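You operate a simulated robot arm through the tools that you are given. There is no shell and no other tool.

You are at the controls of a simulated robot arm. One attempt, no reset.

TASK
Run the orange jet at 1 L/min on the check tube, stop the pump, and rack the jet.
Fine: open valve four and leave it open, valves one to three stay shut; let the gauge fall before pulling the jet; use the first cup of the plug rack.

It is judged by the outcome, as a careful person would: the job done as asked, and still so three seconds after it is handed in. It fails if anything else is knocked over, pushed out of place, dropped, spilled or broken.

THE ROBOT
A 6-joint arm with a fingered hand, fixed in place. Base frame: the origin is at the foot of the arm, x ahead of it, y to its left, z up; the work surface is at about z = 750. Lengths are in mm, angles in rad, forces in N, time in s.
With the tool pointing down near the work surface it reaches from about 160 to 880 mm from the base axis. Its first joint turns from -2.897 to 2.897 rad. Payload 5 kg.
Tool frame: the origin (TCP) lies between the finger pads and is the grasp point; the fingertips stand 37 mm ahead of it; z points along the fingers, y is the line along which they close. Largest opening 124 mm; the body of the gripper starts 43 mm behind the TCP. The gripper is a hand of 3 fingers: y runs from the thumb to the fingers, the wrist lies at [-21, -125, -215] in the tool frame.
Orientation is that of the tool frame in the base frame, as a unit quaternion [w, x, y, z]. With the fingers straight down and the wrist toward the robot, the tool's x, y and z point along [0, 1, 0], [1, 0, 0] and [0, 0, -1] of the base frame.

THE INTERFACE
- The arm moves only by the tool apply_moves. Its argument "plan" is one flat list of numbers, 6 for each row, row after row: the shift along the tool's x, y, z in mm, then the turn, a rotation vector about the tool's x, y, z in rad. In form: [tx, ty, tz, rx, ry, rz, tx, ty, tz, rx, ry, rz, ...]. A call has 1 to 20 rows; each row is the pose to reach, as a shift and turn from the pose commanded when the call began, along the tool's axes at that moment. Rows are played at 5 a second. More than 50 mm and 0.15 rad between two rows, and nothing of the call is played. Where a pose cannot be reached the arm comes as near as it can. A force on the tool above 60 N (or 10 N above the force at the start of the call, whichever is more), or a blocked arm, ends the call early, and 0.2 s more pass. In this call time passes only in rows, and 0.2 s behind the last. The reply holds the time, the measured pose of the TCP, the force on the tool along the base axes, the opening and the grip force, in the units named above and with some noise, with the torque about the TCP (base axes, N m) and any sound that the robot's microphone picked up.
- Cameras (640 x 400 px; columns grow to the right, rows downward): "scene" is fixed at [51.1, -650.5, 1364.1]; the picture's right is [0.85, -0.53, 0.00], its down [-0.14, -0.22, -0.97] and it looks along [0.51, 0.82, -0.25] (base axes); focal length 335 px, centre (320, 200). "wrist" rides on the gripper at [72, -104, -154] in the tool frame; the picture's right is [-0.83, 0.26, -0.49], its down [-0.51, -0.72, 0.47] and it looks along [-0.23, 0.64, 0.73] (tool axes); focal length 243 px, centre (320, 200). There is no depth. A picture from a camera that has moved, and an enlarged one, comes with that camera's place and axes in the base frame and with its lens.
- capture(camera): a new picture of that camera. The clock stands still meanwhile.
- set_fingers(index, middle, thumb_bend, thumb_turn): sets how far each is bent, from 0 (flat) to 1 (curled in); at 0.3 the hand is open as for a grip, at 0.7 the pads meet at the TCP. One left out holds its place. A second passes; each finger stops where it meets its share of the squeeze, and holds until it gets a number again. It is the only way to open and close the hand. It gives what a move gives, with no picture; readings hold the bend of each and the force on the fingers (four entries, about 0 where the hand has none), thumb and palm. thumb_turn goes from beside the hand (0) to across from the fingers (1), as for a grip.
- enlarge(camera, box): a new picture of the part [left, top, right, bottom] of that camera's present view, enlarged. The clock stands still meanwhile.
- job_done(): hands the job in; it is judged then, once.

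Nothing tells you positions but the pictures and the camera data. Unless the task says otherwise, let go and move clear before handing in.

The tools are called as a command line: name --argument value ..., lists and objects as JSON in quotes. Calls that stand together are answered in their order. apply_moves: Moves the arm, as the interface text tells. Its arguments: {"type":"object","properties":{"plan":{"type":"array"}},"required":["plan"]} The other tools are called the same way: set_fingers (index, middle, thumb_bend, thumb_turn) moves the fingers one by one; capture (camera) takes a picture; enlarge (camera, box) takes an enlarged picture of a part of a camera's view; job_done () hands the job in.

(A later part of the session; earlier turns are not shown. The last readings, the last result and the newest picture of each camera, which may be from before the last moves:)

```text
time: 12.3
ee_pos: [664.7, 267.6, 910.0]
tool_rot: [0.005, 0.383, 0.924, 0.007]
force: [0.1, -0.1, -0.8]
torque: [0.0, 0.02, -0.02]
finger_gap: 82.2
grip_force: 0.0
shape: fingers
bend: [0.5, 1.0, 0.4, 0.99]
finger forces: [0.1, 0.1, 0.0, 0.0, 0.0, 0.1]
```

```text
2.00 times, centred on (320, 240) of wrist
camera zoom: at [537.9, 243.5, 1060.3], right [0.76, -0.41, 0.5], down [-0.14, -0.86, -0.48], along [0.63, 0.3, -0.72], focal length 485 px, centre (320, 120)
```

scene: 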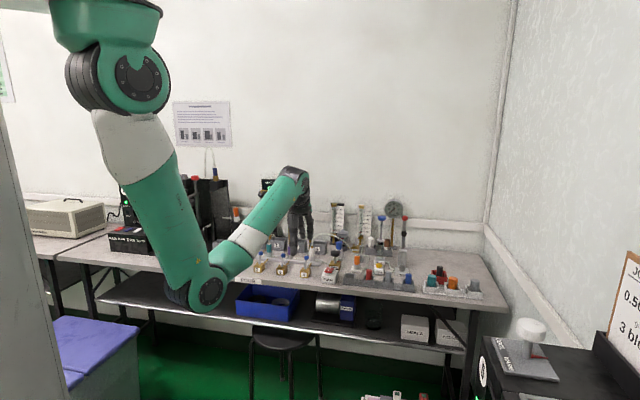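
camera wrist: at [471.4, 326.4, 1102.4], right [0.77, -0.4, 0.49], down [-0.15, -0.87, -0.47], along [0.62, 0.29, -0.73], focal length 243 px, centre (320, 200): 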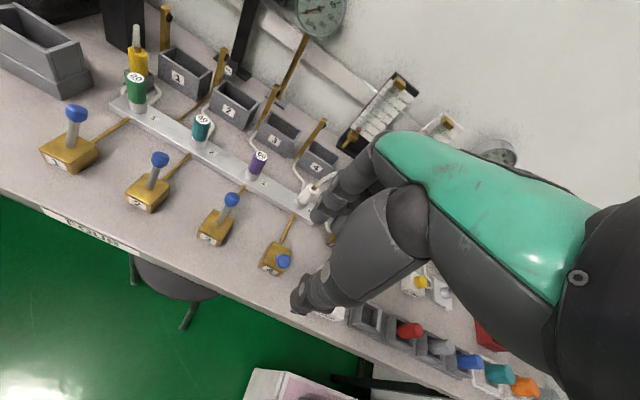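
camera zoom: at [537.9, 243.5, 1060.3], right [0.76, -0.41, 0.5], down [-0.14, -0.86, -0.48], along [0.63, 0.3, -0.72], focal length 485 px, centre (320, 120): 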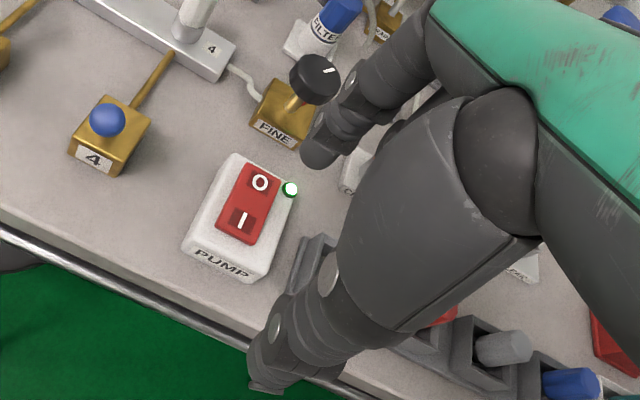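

The white flowmeter's float has just lifted to about 0 and the left gauge has started to rise. I'll let it settle while shaping the hand for the FINE knob, then look again.

set_fingers --index 0.47 --middle 0.47 --thumb_bend 0.47 --thumb_turn 1

apply_moves --plan '[10, -15, -15, 0, 0, 0, 20, -30, -30, 0, 0, 0, 30, -45, -45, 0, 0, 0, 30, -45, -45, 0, 0, 0, 30, -45, -45, 0, 0, 0, 30, -45, -45, 0, 0, 0]'

enlarge --camera "scene" --box '[325, 195, 385, 240]'

enlarge --camera "scene" --box '[255, 170, 315, 210]'

enlarge --camera "wrist" --box '[220, 60, 400, 220]'

capture --camera "wrist"

```text
time: 13.3
ee_pos: [665.9, 267.8, 909.2]
tool_rot: [0.006, 0.383, 0.924, 0.008]
force: [-0.2, 0.2, 1.0]
torque: [-0.02, 0.04, 0.01]
finger_gap: 77.6
grip_force: 0.0
shape: fingers
bend: [0.47, 0.47, 0.47, 1.0]
finger forces: [0.1, 0.1, 0.0, 0.1, 0.0, 0.0]
```

```text
time: 14.7
ee_pos: [609.2, 255.0, 953.5]
tool_rot: [0.006, 0.382, 0.924, 0.008]
force: [-0.4, 1.2, -0.5]
torque: [0.01, 0.03, 0.0]
finger_gap: 77.1
grip_force: 0.1
shape: fingers
bend: [0.47, 0.47, 0.47, 1.0]
finger forces: [0.0, 0.0, 0.1, 0.0, 0.1, 0.0]
```

```text
8.89 times, centred on (355, 218) of scene
camera zoom: at [51.1, -650.5, 1364.1], right [0.85, -0.53, 0.0], down [-0.14, -0.22, -0.97], along [0.51, 0.82, -0.25], focal length 2976 px, centre (9, 44)
```

zoom: 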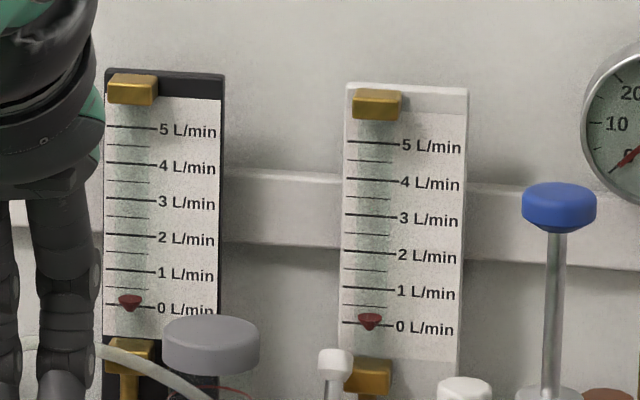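

```text
10.00 times, centred on (285, 190) of scene
camera zoom: at [51.1, -650.5, 1364.1], right [0.85, -0.53, 0.0], down [-0.14, -0.22, -0.97], along [0.51, 0.82, -0.25], focal length 3348 px, centre (670, 300)
```

zoom: 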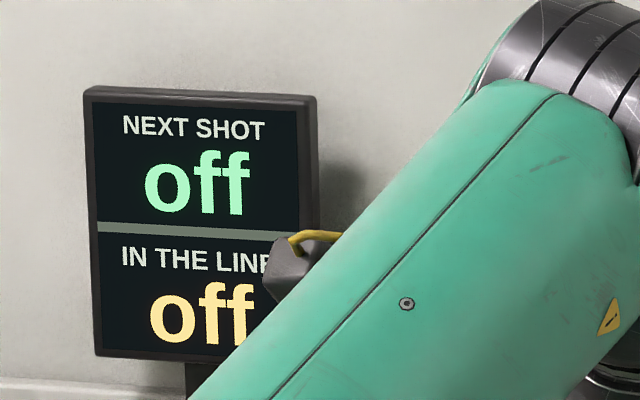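

```text
2.50 times, centred on (310, 140) of wrist
camera zoom: at [482.8, 231.3, 1104.3], right [0.76, -0.41, 0.5], down [-0.14, -0.86, -0.48], along [0.63, 0.3, -0.72], focal length 606 px, centre (345, 350)
```

zoom: 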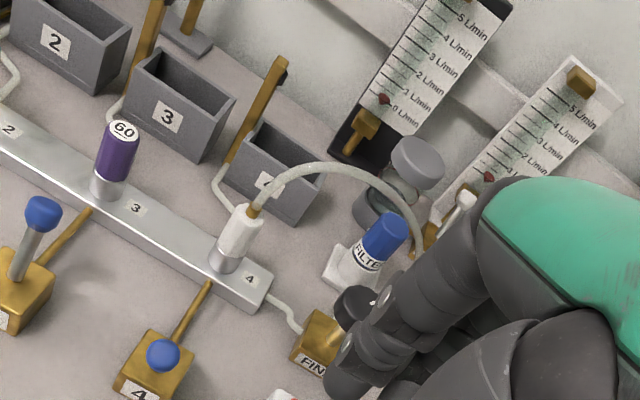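

```text
taken
camera wrist: at [482.8, 231.3, 1104.3], right [0.76, -0.41, 0.5], down [-0.14, -0.86, -0.48], along [0.63, 0.3, -0.72], focal length 243 px, centre (320, 200)
```

wrist: 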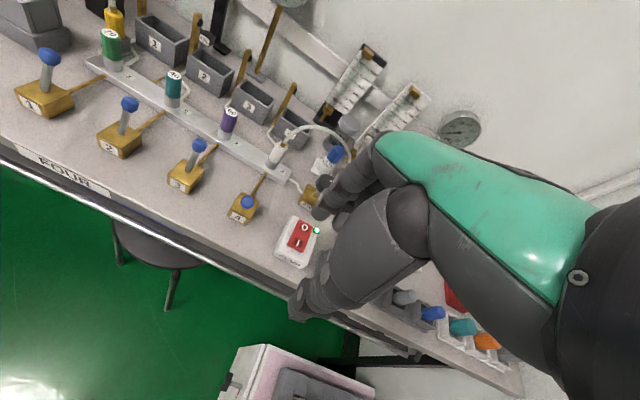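

Pump on, both floats have only just lifted (≈0–0.1 L/min) because FINE is nearly shut. I'll position over the FINE knob (u≈275, v≈812), pre-turned clockwise so I have room to twist it open.

apply_moves --plan '[-4.9, 40, 4, 0.004, 0, 0.1, -9.8, 80, 8, 0.008, 0, 0.2, -14.7, 120, 12, 0.012, 0, 0.3, -19.6, 160, 16, 0.016, 0, 0.4, -24.5, 199.6, 20, 0.019, 0, 0.5, -24.5, 199.6, 50, 0.019, 0, 0.5, -24.5, 199.6, 70, 0.019, 0, 0.5]'

capture --camera "wrist"

enlarge --camera "scene" --box '[290, 180, 390, 280]'

```text
time: 16.3
ee_pos: [771.9, 379.7, 886.3]
tool_rot: [0.0, 0.6, 0.8, -0.001]
force: [0.4, -0.1, 0.4]
torque: [-0.02, -0.01, 0.01]
finger_gap: 77.3
grip_force: 0.1
shape: fingers
bend: [0.47, 0.47, 0.47, 1.0]
finger forces: [0.1, 0.1, 0.1, 0.0, 0.1, 0.0]
```

```text
taken
camera wrist: at [652.0, 420.4, 1039.2], right [0.48, -0.72, 0.49], down [-0.55, -0.69, -0.47], along [0.68, -0.04, -0.73], focal length 243 px, centre (320, 200)
```

wrist: 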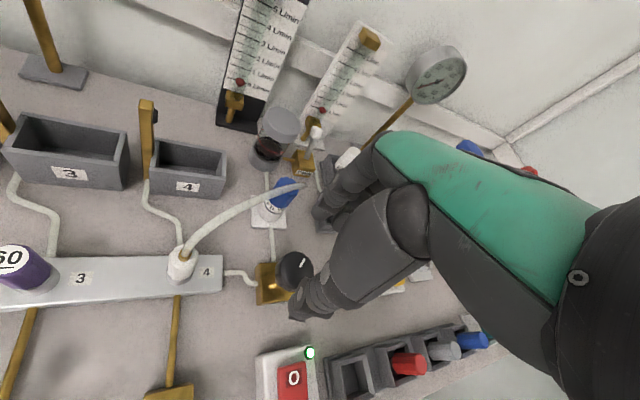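

```text
4.00 times, centred on (340, 230) of scene
camera zoom: at [51.1, -650.5, 1364.1], right [0.85, -0.53, 0.0], down [-0.14, -0.22, -0.97], along [0.51, 0.82, -0.25], focal length 1339 px, centre (240, 80)
```

zoom: 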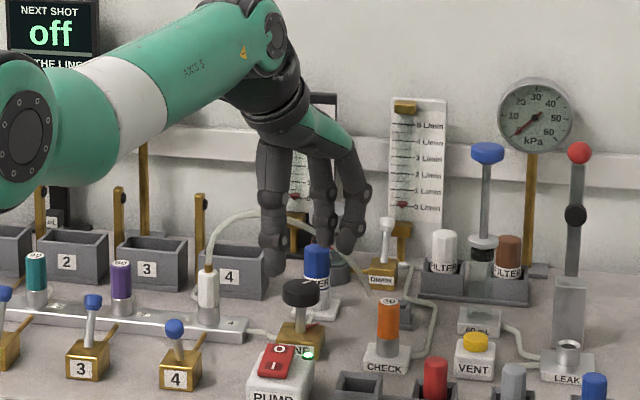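

enlarge --camera "wrist" --box '[220, 220, 340, 320]'

enlarge --camera "wrist" --box '[210, 0, 400, 140]'

enlarge --camera "scene" --box '[325, 195, 385, 240]'

```text
4.00 times, centred on (280, 270) of wrist
camera zoom: at [652.0, 420.4, 1039.2], right [0.48, -0.72, 0.49], down [-0.55, -0.69, -0.47], along [0.68, -0.04, -0.73], focal length 970 px, centre (480, -80)
```

zoom: 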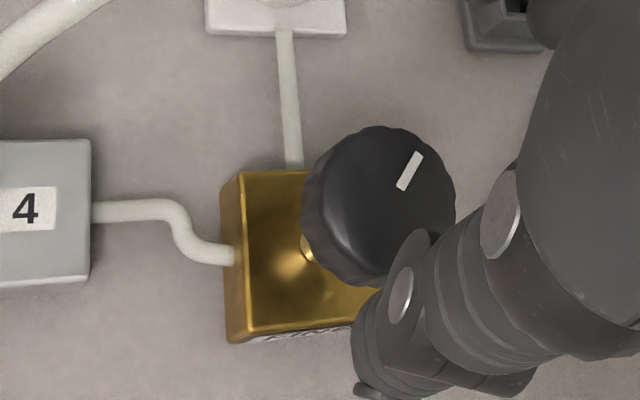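

```text
2.86 times, centred on (305, 70) of wrist
camera zoom: at [652.0, 420.4, 1039.2], right [0.48, -0.72, 0.49], down [-0.55, -0.69, -0.47], along [0.68, -0.04, -0.73], focal length 693 px, centre (363, 571)
```

zoom: 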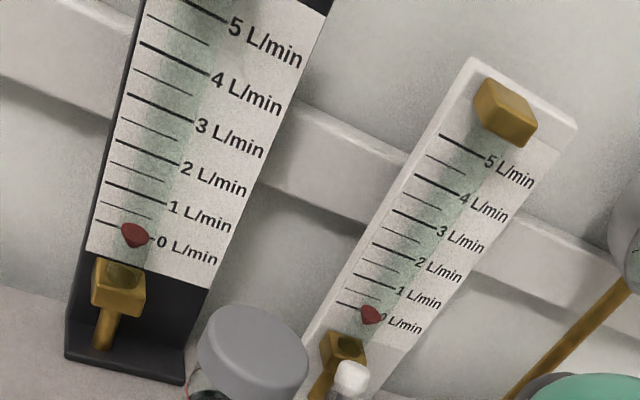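

```text
8.89 times, centred on (355, 218) of scene
camera zoom: at [51.1, -650.5, 1364.1], right [0.85, -0.53, 0.0], down [-0.14, -0.22, -0.97], along [0.51, 0.82, -0.25], focal length 2976 px, centre (9, 44)
```

zoom: 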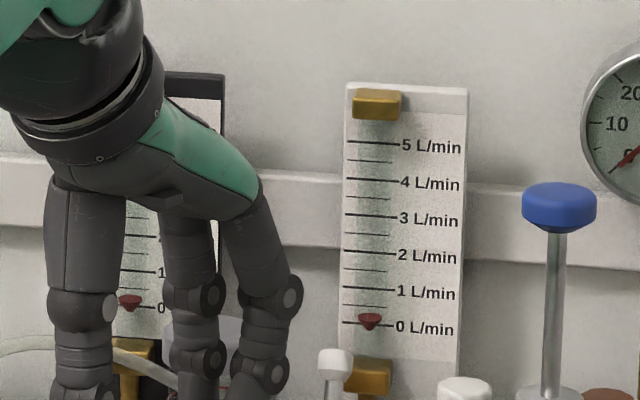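

The knob centre is at about (768, 379), within 4 mm of the hand. I'll centre, lower around it and close.

apply_moves --plan '[0, -3, 20, 0, 0, 0, 0, -3, 45, 0, 0, 0, 0, -3, 60, 0, 0, 0, 0, -3, 68, 0, 0, 0]'

enlarge --camera "wrist" --box '[220, 180, 380, 320]'

enlarge --camera "scene" --box '[305, 215, 375, 275]'

```text
time: 17.3
ee_pos: [769.8, 380.0, 819.1]
tool_rot: [0.0, 0.6, 0.8, 0.001]
force: [0.0, -1.0, 0.6]
torque: [0.02, 0.01, -0.02]
finger_gap: 76.9
grip_force: 0.0
shape: fingers
bend: [0.47, 0.47, 0.47, 1.0]
finger forces: [0.0, 0.1, 0.1, 0.1, 0.1, 0.0]
```

```text
2.86 times, centred on (300, 250) of wrist
camera zoom: at [648.9, 419.5, 972.4], right [0.48, -0.72, 0.49], down [-0.55, -0.69, -0.47], along [0.68, -0.04, -0.73], focal length 693 px, centre (377, 57)
```

zoom: 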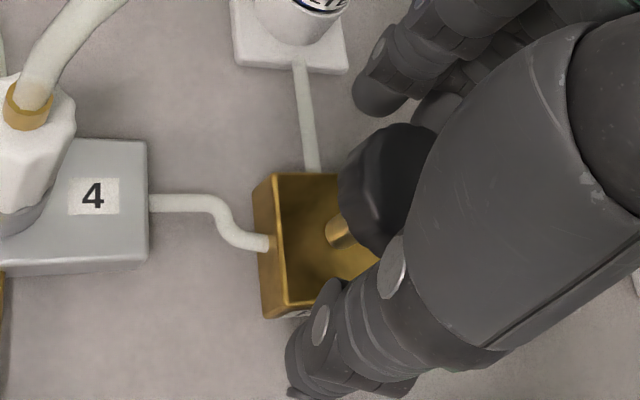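

```text
6.67 times, centred on (340, 245) of scene
camera zoom: at [51.1, -650.5, 1364.1], right [0.85, -0.53, 0.0], down [-0.14, -0.22, -0.97], along [0.51, 0.82, -0.25], focal length 2232 px, centre (187, -100)
```

zoom: 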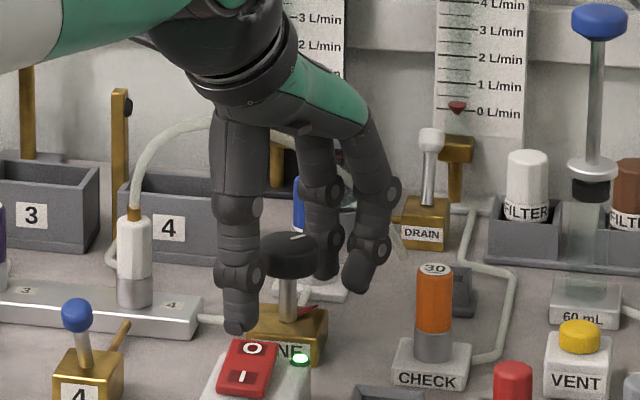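

The knob sits between thumb and fingers. I'll close gently on it.

set_fingers --index 0.7 --middle 0.7 --thumb_bend 0.7

enlarge --camera "wrist" --box '[220, 180, 380, 320]'

enlarge --camera "scene" --box '[305, 215, 375, 275]'

```text
time: 18.3
ee_pos: [768.2, 380.2, 819.0]
tool_rot: [-0.001, 0.599, 0.801, -0.001]
force: [-7.7, -2.0, -4.1]
torque: [-0.01, 0.12, -0.02]
finger_gap: 25.7
grip_force: 9.9
shape: fingers
bend: [0.66, 0.7, 0.64, 1.0]
finger forces: [5.2, 0.0, 0.0, 0.0, 13.4, 0.0]
```

```text
2.86 times, centred on (300, 250) of wrist
camera zoom: at [648.3, 419.4, 971.6], right [0.49, -0.72, 0.49], down [-0.55, -0.69, -0.47], along [0.68, -0.04, -0.73], focal length 693 px, centre (377, 57)
```

zoom: 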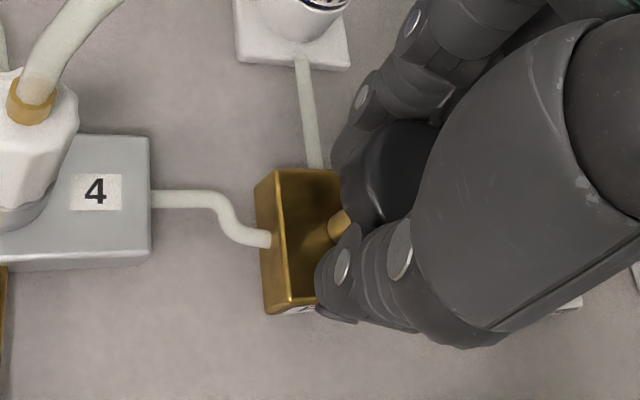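

```text
6.67 times, centred on (340, 245) of scene
camera zoom: at [51.1, -650.5, 1364.1], right [0.85, -0.53, 0.0], down [-0.14, -0.22, -0.97], along [0.51, 0.82, -0.25], focal length 2232 px, centre (187, -100)
```

zoom: 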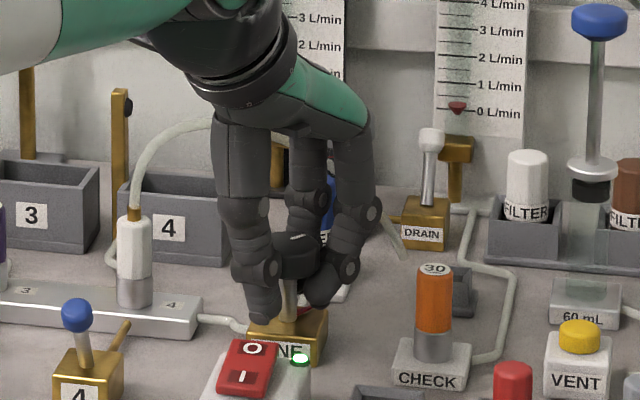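

Only the thumb and index are loaded, so the knob sits off-centre toward tool +x. I'll reopen slightly, shift over and grip again.

set_fingers --index 0.5 --middle 0.5 --thumb_bend 0.5

apply_moves --plan '[8, -3, 0, 0, 0, 0]'

set_fingers --index 0.7 --middle 0.7 --thumb_bend 0.7

enlarge --camera "wrist" --box '[220, 180, 380, 320]'

enlarge --camera "scene" --box '[315, 225, 365, 265]'

```text
time: 19.3
ee_pos: [768.4, 378.0, 818.9]
tool_rot: [0.0, 0.599, 0.801, 0.0]
force: [-0.7, 0.0, 0.4]
torque: [0.0, -0.01, 0.02]
finger_gap: 66.9
grip_force: 0.1
shape: fingers
bend: [0.5, 0.5, 0.5, 1.0]
finger forces: [0.1, 0.0, 0.0, 0.0, 0.1, 0.0]
```

```text
time: 19.7
ee_pos: [762.9, 385.9, 819.0]
tool_rot: [0.0, 0.6, 0.8, 0.0]
force: [-0.1, -0.1, 0.2]
torque: [-0.04, 0.0, 0.01]
finger_gap: 66.9
grip_force: 0.0
shape: fingers
bend: [0.5, 0.5, 0.5, 1.0]
finger forces: [0.1, 0.0, 0.0, 0.1, 0.0, 0.0]
```

```text
time: 20.7
ee_pos: [763.0, 386.4, 819.2]
tool_rot: [0.0, 0.6, 0.8, 0.0]
force: [-4.4, -0.3, -3.4]
torque: [0.0, 0.01, -0.01]
finger_gap: 19.5
grip_force: 7.5
shape: fingers
bend: [0.68, 0.68, 0.65, 1.0]
finger forces: [3.0, 2.3, 0.0, 0.0, 8.8, 0.0]
```

```text
2.86 times, centred on (300, 250) of wrist
camera zoom: at [643.4, 426.3, 972.1], right [0.49, -0.72, 0.49], down [-0.55, -0.69, -0.47], along [0.68, -0.04, -0.73], focal length 693 px, centre (377, 57)
```

zoom: 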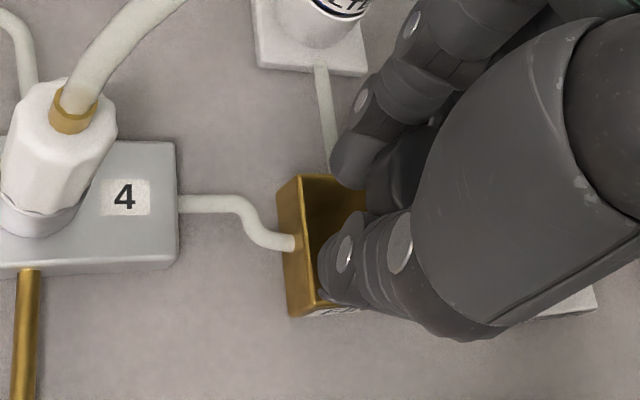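

```text
10.00 times, centred on (340, 245) of scene
camera zoom: at [51.1, -650.5, 1364.1], right [0.85, -0.53, 0.0], down [-0.14, -0.22, -0.97], along [0.51, 0.82, -0.25], focal length 3348 px, centre (120, -250)
```

zoom: 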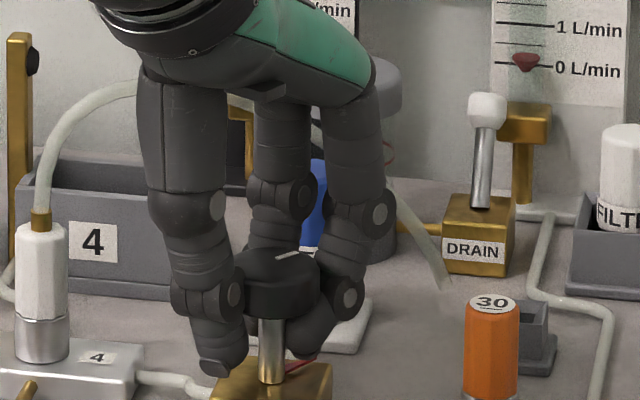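

All three fingers now bear on the knob. I'll twist it counter-clockwise a little and watch the floats.

apply_moves --plan '[0, 0, 0, 0, 0, -0.1, 0, 0, 0, 0, 0, -0.2, 0, 0, 0, 0, 0, -0.3]'

enlarge --camera "scene" --box '[315, 225, 365, 265]'

enlarge --camera "scene" --box '[325, 195, 385, 240]'

```text
time: 21.5
ee_pos: [762.2, 386.3, 818.3]
tool_rot: [0.0, 0.473, 0.881, 0.0]
force: [-7.5, -1.7, -3.1]
torque: [-0.03, 0.07, -0.09]
finger_gap: 18.1
grip_force: 7.6
shape: fingers
bend: [0.68, 0.69, 0.65, 1.0]
finger forces: [1.9, 1.3, 0.1, 0.0, 10.9, 0.0]
```

```text
10.00 times, centred on (340, 245) of scene
camera zoom: at [51.1, -650.5, 1364.1], right [0.85, -0.53, 0.0], down [-0.14, -0.22, -0.97], along [0.51, 0.82, -0.25], focal length 3348 px, centre (120, -250)
```

zoom: 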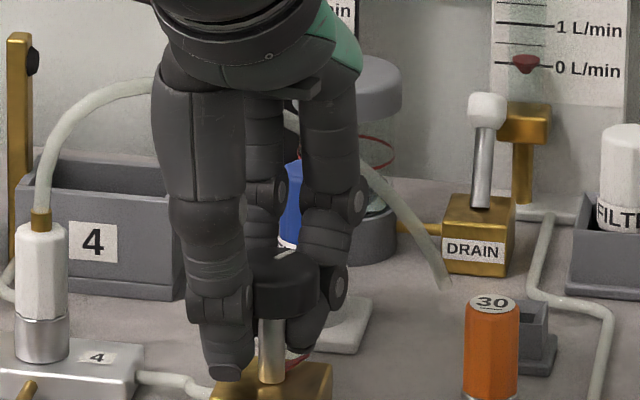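

```text
8.89 times, centred on (355, 218) of scene
camera zoom: at [51.1, -650.5, 1364.1], right [0.85, -0.53, 0.0], down [-0.14, -0.22, -0.97], along [0.51, 0.82, -0.25], focal length 2976 px, centre (9, 44)
```

zoom: 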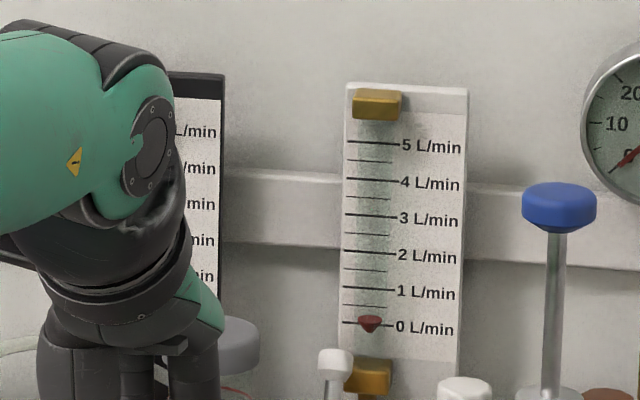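

The white mark turned with the hand and the float dropped slightly, so counter-clockwise reduces flow. I'll turn back and go clockwise past the starting point.

apply_moves --plan '[0, 0, 0, 0, 0, 0.1, 0, 0, 0, 0, 0, 0.2, 0, 0, 0, 0, 0, 0.3, 0, 0, 0, 0, 0, 0.4, 0, 0, 0, 0, 0, 0.5, 0, 0, 0, 0, 0, 0.6]'

enlarge --camera "scene" --box '[315, 225, 365, 265]'

enlarge --camera "scene" --box '[325, 195, 385, 240]'

capture --camera "wrist"

```text
time: 22.9
ee_pos: [764.5, 386.1, 820.2]
tool_rot: [0.0, 0.713, 0.701, 0.001]
force: [5.7, 7.3, -8.0]
torque: [0.14, -0.13, 0.08]
finger_gap: 18.4
grip_force: 9.3
shape: fingers
bend: [0.67, 0.68, 0.66, 1.0]
finger forces: [7.8, 4.0, 0.0, 0.1, 6.4, 0.1]
```

```text
10.00 times, centred on (340, 245) of scene
camera zoom: at [51.1, -650.5, 1364.1], right [0.85, -0.53, 0.0], down [-0.14, -0.22, -0.97], along [0.51, 0.82, -0.25], focal length 3348 px, centre (120, -250)
```

zoom: 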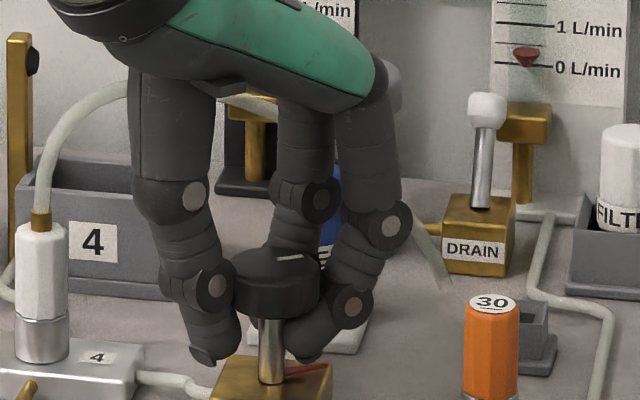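

```text
8.89 times, centred on (355, 218) of scene
camera zoom: at [51.1, -650.5, 1364.1], right [0.85, -0.53, 0.0], down [-0.14, -0.22, -0.97], along [0.51, 0.82, -0.25], focal length 2976 px, centre (9, 44)
```

zoom: 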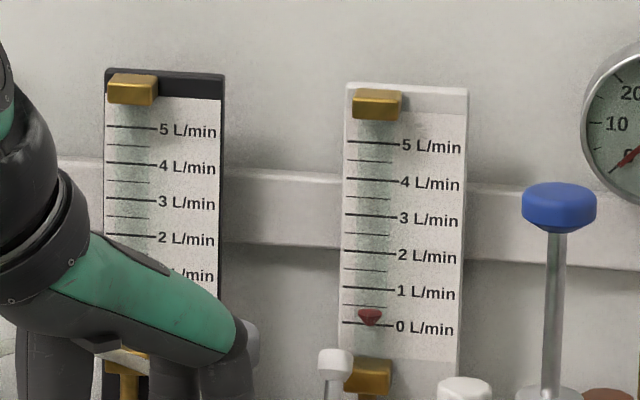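

```text
taken
camera wrist: at [660.8, 460.5, 973.1], right [0.25, -0.84, 0.49], down [-0.73, -0.49, -0.47], along [0.64, -0.24, -0.73], focal length 243 px, centre (320, 200)
```

wrist: 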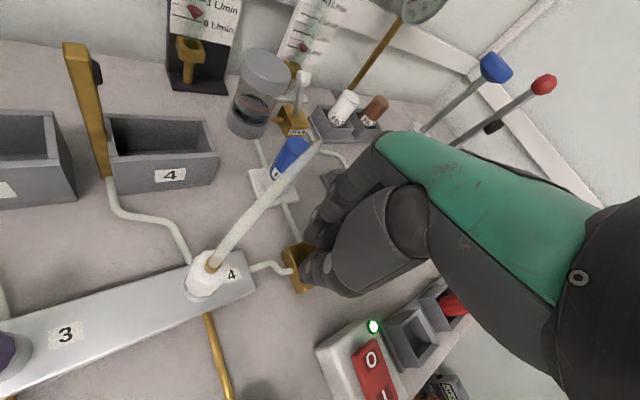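

Clockwise raises the float, with the red pointer turning along with the knob. I'll continue clockwise.

apply_moves --plan '[0, 0, 0, 0, 0, 0.1, 0, 0, 0, 0, 0, 0.2, 0, 0, 0, 0, 0, 0.3, 0, 0, 0, 0, 0, 0.4, 0, 0, 0, 0, 0, 0.4]'

enlarge --camera "scene" --box '[315, 225, 365, 265]'

enlarge --camera "scene" --box '[325, 195, 385, 240]'

capture --camera "scene"

```text
time: 24.1
ee_pos: [755.7, 382.9, 822.2]
tool_rot: [0.0, 0.838, 0.546, 0.0]
force: [24.9, -1.4, -11.7]
torque: [0.1, -0.14, 0.04]
finger_gap: 29.4
grip_force: 15.7
shape: fingers
bend: [0.56, 0.67, 0.68, 1.0]
finger forces: [22.6, 7.2, 0.1, 0.0, 1.7, 0.0]
out of reach, approached as far as the arm can: row 4, 5
```

```text
10.00 times, centred on (340, 245) of scene
camera zoom: at [51.1, -650.5, 1364.1], right [0.85, -0.53, 0.0], down [-0.14, -0.22, -0.97], along [0.51, 0.82, -0.25], focal length 3348 px, centre (120, -250)
```

zoom: 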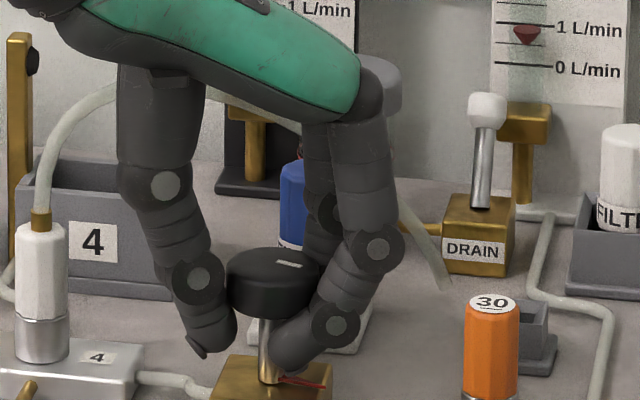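

```text
8.89 times, centred on (355, 218) of scene
camera zoom: at [51.1, -650.5, 1364.1], right [0.85, -0.53, 0.0], down [-0.14, -0.22, -0.97], along [0.51, 0.82, -0.25], focal length 2976 px, centre (9, 44)
```

zoom: 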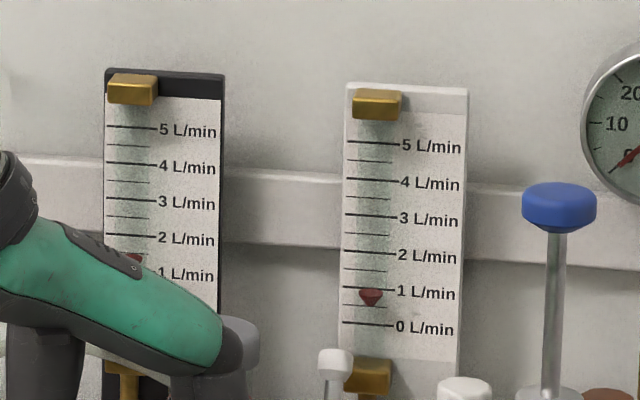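

```text
taken
```

scene: 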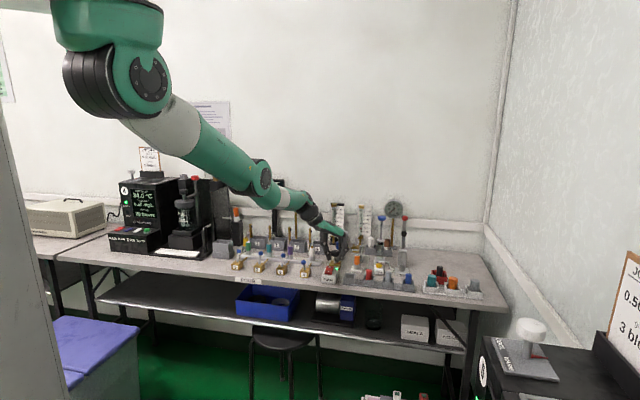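

The flow has jumped, but the arm is at full stretch here. I'll hold still briefly to see where the floats settle.

apply_moves --plan '[0, 0, 0, 0, 0, 0, 0, 0, 0, 0, 0, 0, 0, 0, 0, 0, 0, 0]'

enlarge --camera "scene" --box '[325, 195, 385, 240]'

enlarge --camera "wrist" --box '[160, 0, 420, 160]'

capture --camera "wrist"

enlarge --camera "scene" --box '[260, 170, 320, 215]'

```text
time: 24.9
ee_pos: [755.0, 382.4, 822.4]
tool_rot: [-0.001, 0.838, 0.546, 0.001]
force: [25.3, -6.7, -8.7]
torque: [0.06, -0.2, 0.0]
finger_gap: 29.6
grip_force: 16.4
shape: fingers
bend: [0.56, 0.66, 0.69, 1.0]
finger forces: [22.7, 8.5, 0.0, 0.0, 1.4, 0.0]
```

```text
8.89 times, centred on (355, 218) of scene
camera zoom: at [51.1, -650.5, 1364.1], right [0.85, -0.53, 0.0], down [-0.14, -0.22, -0.97], along [0.51, 0.82, -0.25], focal length 2976 px, centre (9, 44)
```

zoom: 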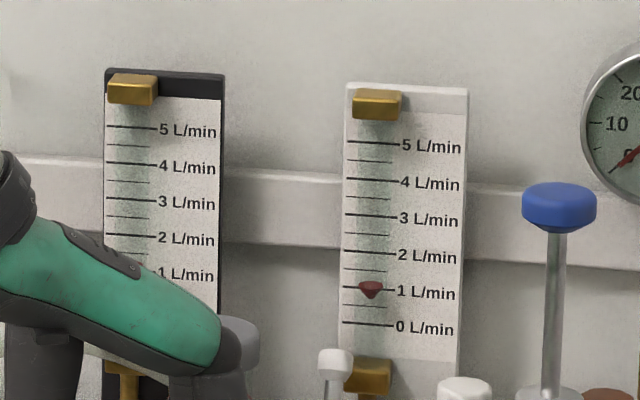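

```text
2.46 times, centred on (290, 80) of wrist
camera zoom: at [690.0, 491.0, 975.7], right [-0.1, -0.87, 0.49], down [-0.86, -0.17, -0.47], along [0.49, -0.47, -0.73], focal length 597 px, centre (394, 495)
```

zoom: 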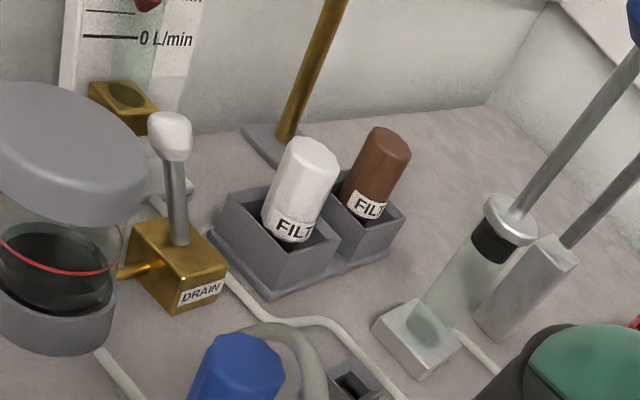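

```text
taken
camera wrist: at [690.0, 491.0, 975.7], right [-0.1, -0.87, 0.49], down [-0.86, -0.17, -0.47], along [0.49, -0.47, -0.73], focal length 243 px, centre (320, 200)
```

wrist: 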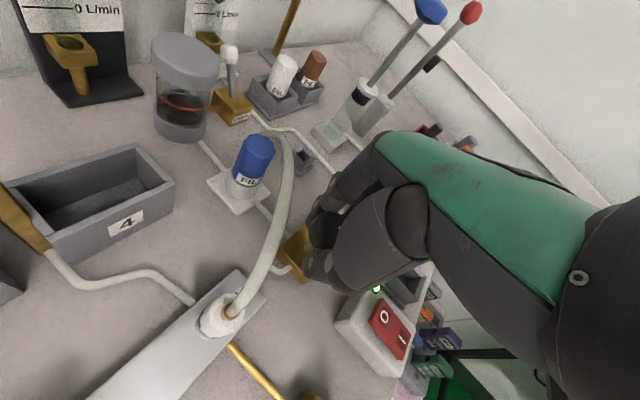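

```text
8.89 times, centred on (290, 192) of scene
camera zoom: at [51.1, -650.5, 1364.1], right [0.85, -0.53, 0.0], down [-0.14, -0.22, -0.97], along [0.51, 0.82, -0.25], focal length 2976 px, centre (587, 267)
```

zoom: 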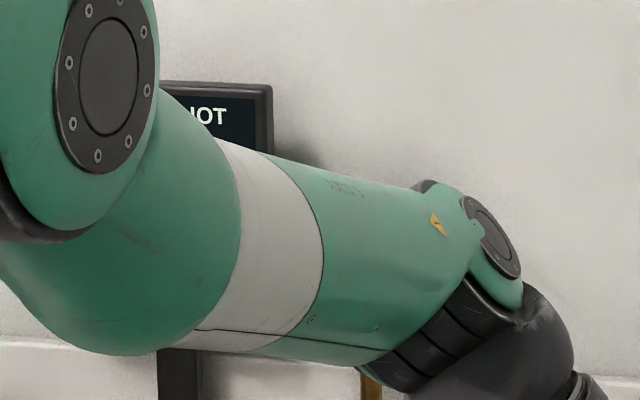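

The white float now sits at the 1 line, near enough that I need to read it carefully, because its rest position looked slightly below 0. I'll open the fingers to relieve the strain, then re-read.

set_fingers --index 0.45 --middle 0.45 --thumb_bend 0.45

enlarge --camera "scene" --box '[345, 205, 375, 235]'

enlarge --camera "scene" --box '[315, 225, 365, 265]'

```text
time: 25.9
ee_pos: [755.4, 383.3, 822.7]
tool_rot: [0.0, 0.837, 0.547, 0.001]
force: [-0.5, -0.2, 0.2]
torque: [-0.02, 0.02, -0.01]
finger_gap: 82.4
grip_force: 0.1
shape: fingers
bend: [0.45, 0.45, 0.45, 0.99]
finger forces: [0.0, 0.0, 0.0, 0.1, 0.1, 0.0]
```

```text
13.33 times, centred on (360, 220) of scene
camera zoom: at [51.1, -650.5, 1364.1], right [0.85, -0.53, 0.0], down [-0.14, -0.22, -0.97], along [0.51, 0.82, -0.25], focal length 4464 px, centre (-213, -67)
```

zoom: 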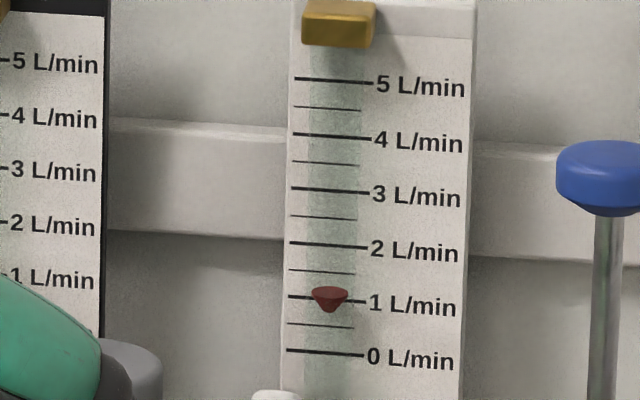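

```text
10.00 times, centred on (340, 245) of scene
camera zoom: at [51.1, -650.5, 1364.1], right [0.85, -0.53, 0.0], down [-0.14, -0.22, -0.97], along [0.51, 0.82, -0.25], focal length 3348 px, centre (120, -250)
```

zoom: 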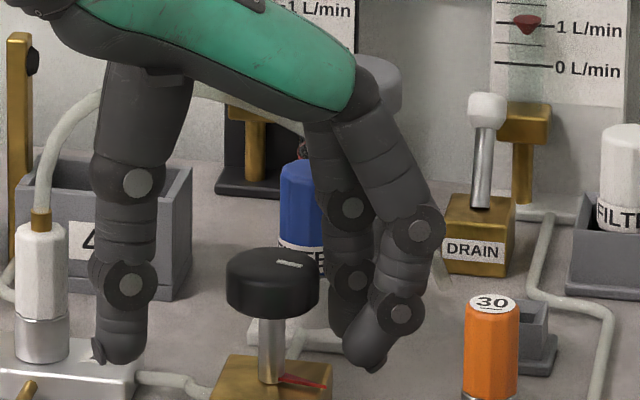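

The float has settled. Comparing this with its rest position (its rim looked about 0.16 L/min below the 0 mark because of viewing angle), the true flow is about 1.3 L/min. I need to trim back, so I'll swing the open hand back around the knob to a reachable angle and regrip.

apply_moves --plan '[0.6, 2, 1, 0, 0, -0.1, 1.2, 4, 2, 0, 0, -0.2, 1.9, 6, 3, 0, 0, -0.3, 2.5, 8, 3.5, 0, 0, -0.4, 3.1, 10.2, 3.5, 0, 0, -0.5]'

set_fingers --index 0.7 --middle 0.7 --thumb_bend 0.7

enlarge --camera "scene" --box '[345, 205, 375, 235]'

enlarge --camera "scene" --box '[315, 225, 365, 265]'

```text
time: 27.1
ee_pos: [765.2, 380.9, 819.5]
tool_rot: [0.001, 0.676, 0.737, 0.0]
force: [0.7, -0.1, -0.8]
torque: [0.0, 0.03, -0.02]
finger_gap: 82.5
grip_force: 0.0
shape: fingers
bend: [0.45, 0.45, 0.45, 0.99]
finger forces: [0.0, 0.0, 0.0, 0.0, 0.1, 0.0]
```

```text
time: 28.1
ee_pos: [766.2, 382.1, 819.2]
tool_rot: [0.0, 0.676, 0.737, 0.0]
force: [-2.2, 0.4, -2.8]
torque: [0.01, 0.02, -0.01]
finger_gap: 24.1
grip_force: 7.9
shape: fingers
bend: [0.65, 0.69, 0.65, 1.0]
finger forces: [6.1, 0.9, 0.1, 0.0, 9.8, 0.0]
```

```text
13.33 times, centred on (360, 220) of scene
camera zoom: at [51.1, -650.5, 1364.1], right [0.85, -0.53, 0.0], down [-0.14, -0.22, -0.97], along [0.51, 0.82, -0.25], focal length 4464 px, centre (-213, -67)
```

zoom: 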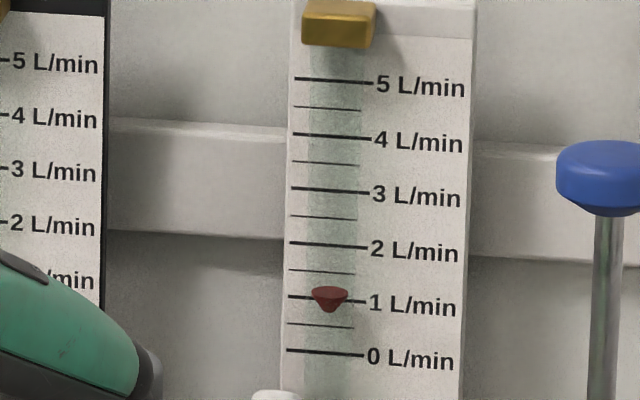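

```text
10.00 times, centred on (340, 245) of scene
camera zoom: at [51.1, -650.5, 1364.1], right [0.85, -0.53, 0.0], down [-0.14, -0.22, -0.97], along [0.51, 0.82, -0.25], focal length 3348 px, centre (120, -250)
```

zoom: 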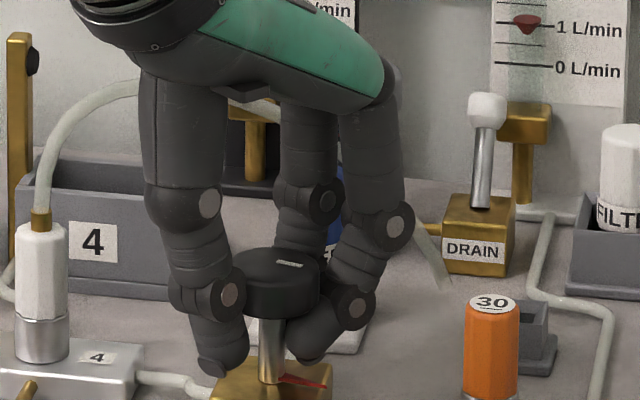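

The flow is steady and the knob is held again. I'll turn it counter-clockwise a small amount and wait for the float to settle.

apply_moves --plan '[0, 0, 0, 0, 0, -0.06, 0, 0, 0, 0, 0, -0.12, 0, 0, 0, 0, 0, -0.12, 0, 0, 0, 0, 0, -0.12, 0, 0, 0, 0, 0, -0.12, 0, 0, 0, 0, 0, -0.12, 0, 0, 0, 0, 0, -0.12]'

enlarge --camera "scene" --box '[345, 205, 375, 235]'

enlarge --camera "scene" --box '[315, 225, 365, 265]'

```text
time: 29.7
ee_pos: [764.5, 381.5, 818.2]
tool_rot: [-0.001, 0.631, 0.776, 0.0]
force: [-4.2, -0.5, -4.6]
torque: [0.01, 0.07, -0.01]
finger_gap: 23.9
grip_force: 8.9
shape: fingers
bend: [0.65, 0.7, 0.65, 1.0]
finger forces: [5.5, 0.9, 0.1, 0.0, 10.5, 0.0]
```

```text
13.33 times, centred on (360, 220) of scene
camera zoom: at [51.1, -650.5, 1364.1], right [0.85, -0.53, 0.0], down [-0.14, -0.22, -0.97], along [0.51, 0.82, -0.25], focal length 4464 px, centre (-213, -67)
```

zoom: 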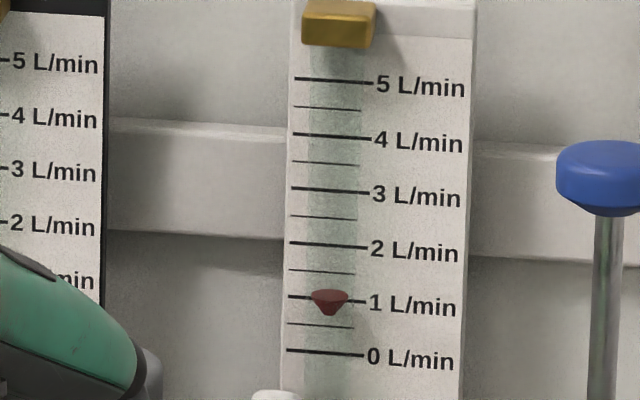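

```text
10.00 times, centred on (340, 245) of scene
camera zoom: at [51.1, -650.5, 1364.1], right [0.85, -0.53, 0.0], down [-0.14, -0.22, -0.97], along [0.51, 0.82, -0.25], focal length 3348 px, centre (120, -250)
```

zoom: 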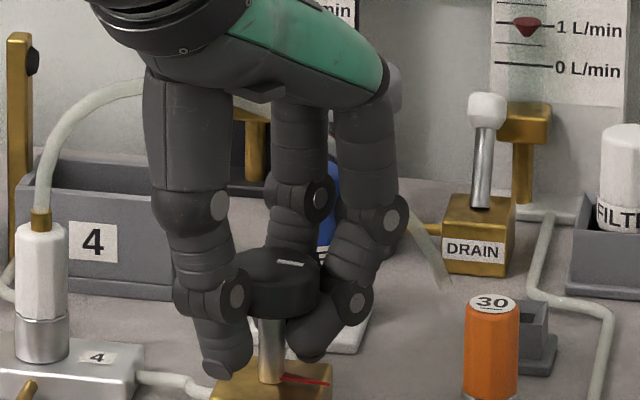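

It dropped a little, about 0.05 L/min. I'll turn another 0.25 rad and wait.

apply_moves --plan '[0, 0, 0, 0, 0, -0.08, 0, 0, 0, 0, 0, -0.16, 0, 0, 0, 0, 0, -0.25, 0, 0, 0, 0, 0, -0.25, 0, 0, 0, 0, 0, -0.25, 0, 0, 0, 0, 0, -0.25, 0, 0, 0, 0, 0, -0.25, 0, 0, 0, 0, 0, -0.25]'

enlarge --camera "scene" --box '[345, 205, 375, 235]'

enlarge --camera "scene" --box '[315, 225, 365, 265]'

```text
time: 31.5
ee_pos: [764.4, 382.2, 819.8]
tool_rot: [0.0, 0.529, 0.849, 0.0]
force: [-6.3, -3.1, -2.3]
torque: [-0.05, 0.1, -0.05]
finger_gap: 23.9
grip_force: 8.3
shape: fingers
bend: [0.66, 0.7, 0.65, 1.0]
finger forces: [4.9, 0.6, 0.1, 0.0, 11.3, 0.0]
```

```text
13.33 times, centred on (360, 220) of scene
camera zoom: at [51.1, -650.5, 1364.1], right [0.85, -0.53, 0.0], down [-0.14, -0.22, -0.97], along [0.51, 0.82, -0.25], focal length 4464 px, centre (-213, -67)
```

zoom: 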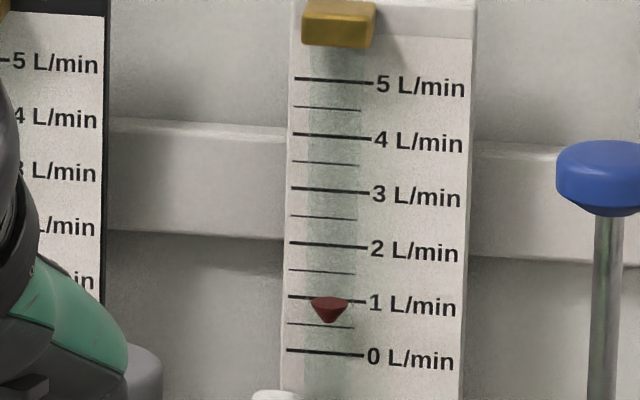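

```text
10.00 times, centred on (340, 245) of scene
camera zoom: at [51.1, -650.5, 1364.1], right [0.85, -0.53, 0.0], down [-0.14, -0.22, -0.97], along [0.51, 0.82, -0.25], focal length 3348 px, centre (120, -250)
```

zoom: 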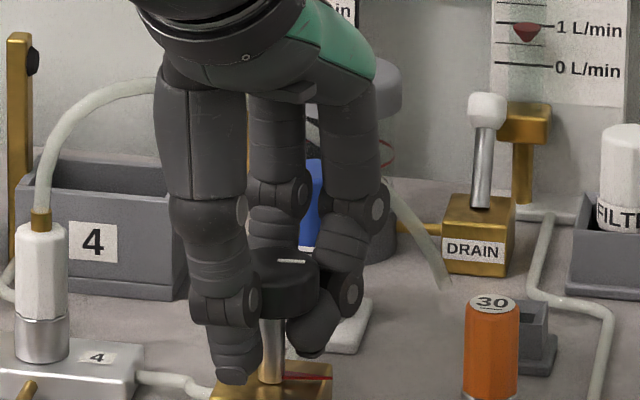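

The float is now at about 1.13 L/min after correcting for the viewing angle. One more turn of about 0.2 rad, then let it settle.

apply_moves --plan '[0, 0, 0, 0, 0, -0.07, 0, 0, 0, 0, 0, -0.14, 0, 0, 0, 0, 0, -0.2, 0, 0, 0, 0, 0, -0.2, 0, 0, 0, 0, 0, -0.2, 0, 0, 0, 0, 0, -0.2, 0, 0, 0, 0, 0, -0.2, 0, 0, 0, 0, 0, -0.2, 0, 0, 0, 0, 0, -0.2, 0, 0, 0, 0, 0, -0.2]'

enlarge --camera "scene" --box '[345, 205, 375, 235]'

enlarge --camera "scene" --box '[315, 225, 365, 265]'

```text
time: 33.7
ee_pos: [765.2, 382.0, 818.2]
tool_rot: [0.0, 0.441, 0.897, 0.0]
force: [-8.1, -3.5, -0.5]
torque: [-0.07, 0.09, -0.02]
finger_gap: 24.0
grip_force: 8.0
shape: fingers
bend: [0.67, 0.7, 0.64, 1.0]
finger forces: [4.4, 0.0, 0.0, 0.0, 12.1, 0.0]
```

```text
13.33 times, centred on (360, 220) of scene
camera zoom: at [51.1, -650.5, 1364.1], right [0.85, -0.53, 0.0], down [-0.14, -0.22, -0.97], along [0.51, 0.82, -0.25], focal length 4464 px, centre (-213, -67)
```

zoom: 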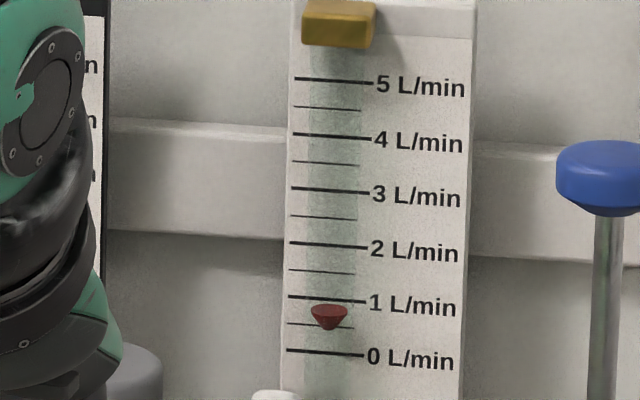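

```text
10.00 times, centred on (340, 245) of scene
camera zoom: at [51.1, -650.5, 1364.1], right [0.85, -0.53, 0.0], down [-0.14, -0.22, -0.97], along [0.51, 0.82, -0.25], focal length 3348 px, centre (120, -250)
```

zoom: 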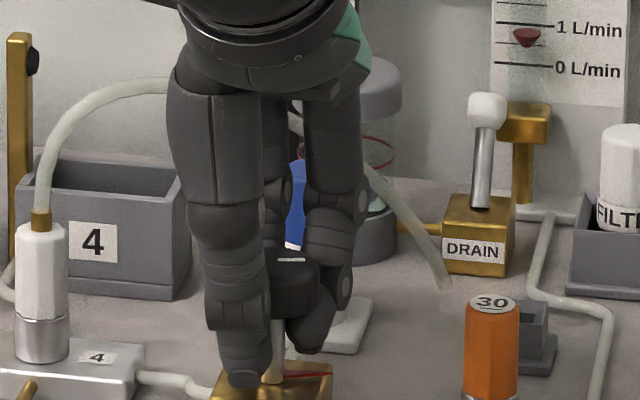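

By displacement from rest (tip 233.9 → 229.8 px at 4.05 px per L/min) the flow is about 1.0 L/min. I'll cross-check with the wrist camera before releasing.

capture --camera "wrist"

enlarge --camera "wrist" --box '[360, 60, 480, 160]'

enlarge --camera "scene" --box '[350, 220, 370, 240]'

```text
taken
camera wrist: at [638.7, 375.4, 972.4], right [0.71, -0.5, 0.49], down [-0.26, -0.84, -0.47], along [0.65, 0.21, -0.73], focal length 243 px, centre (320, 200)
```

wrist: 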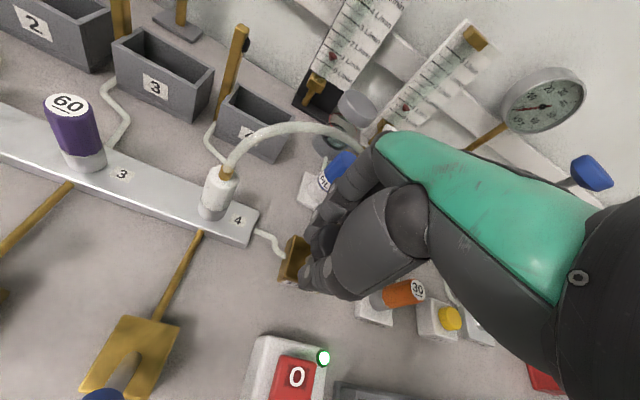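

```text
4.00 times, centred on (420, 110) of wrist
camera zoom: at [638.7, 375.4, 972.4], right [0.71, -0.5, 0.49], down [-0.26, -0.84, -0.47], along [0.65, 0.21, -0.73], focal length 970 px, centre (-80, 560)
```

zoom: 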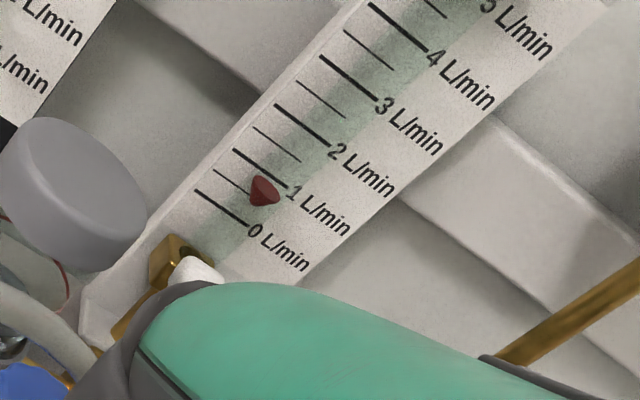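

```text
16.00 times, centred on (360, 230) of scene
camera zoom: at [51.1, -650.5, 1364.1], right [0.85, -0.53, 0.0], down [-0.14, -0.22, -0.97], along [0.51, 0.82, -0.25], focal length 5357 px, centre (-320, -280)
```

zoom: 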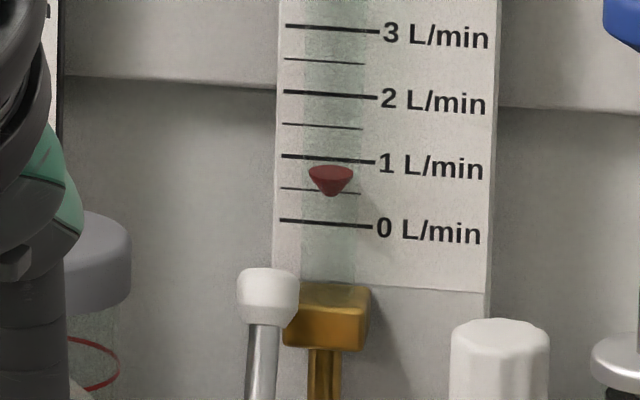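

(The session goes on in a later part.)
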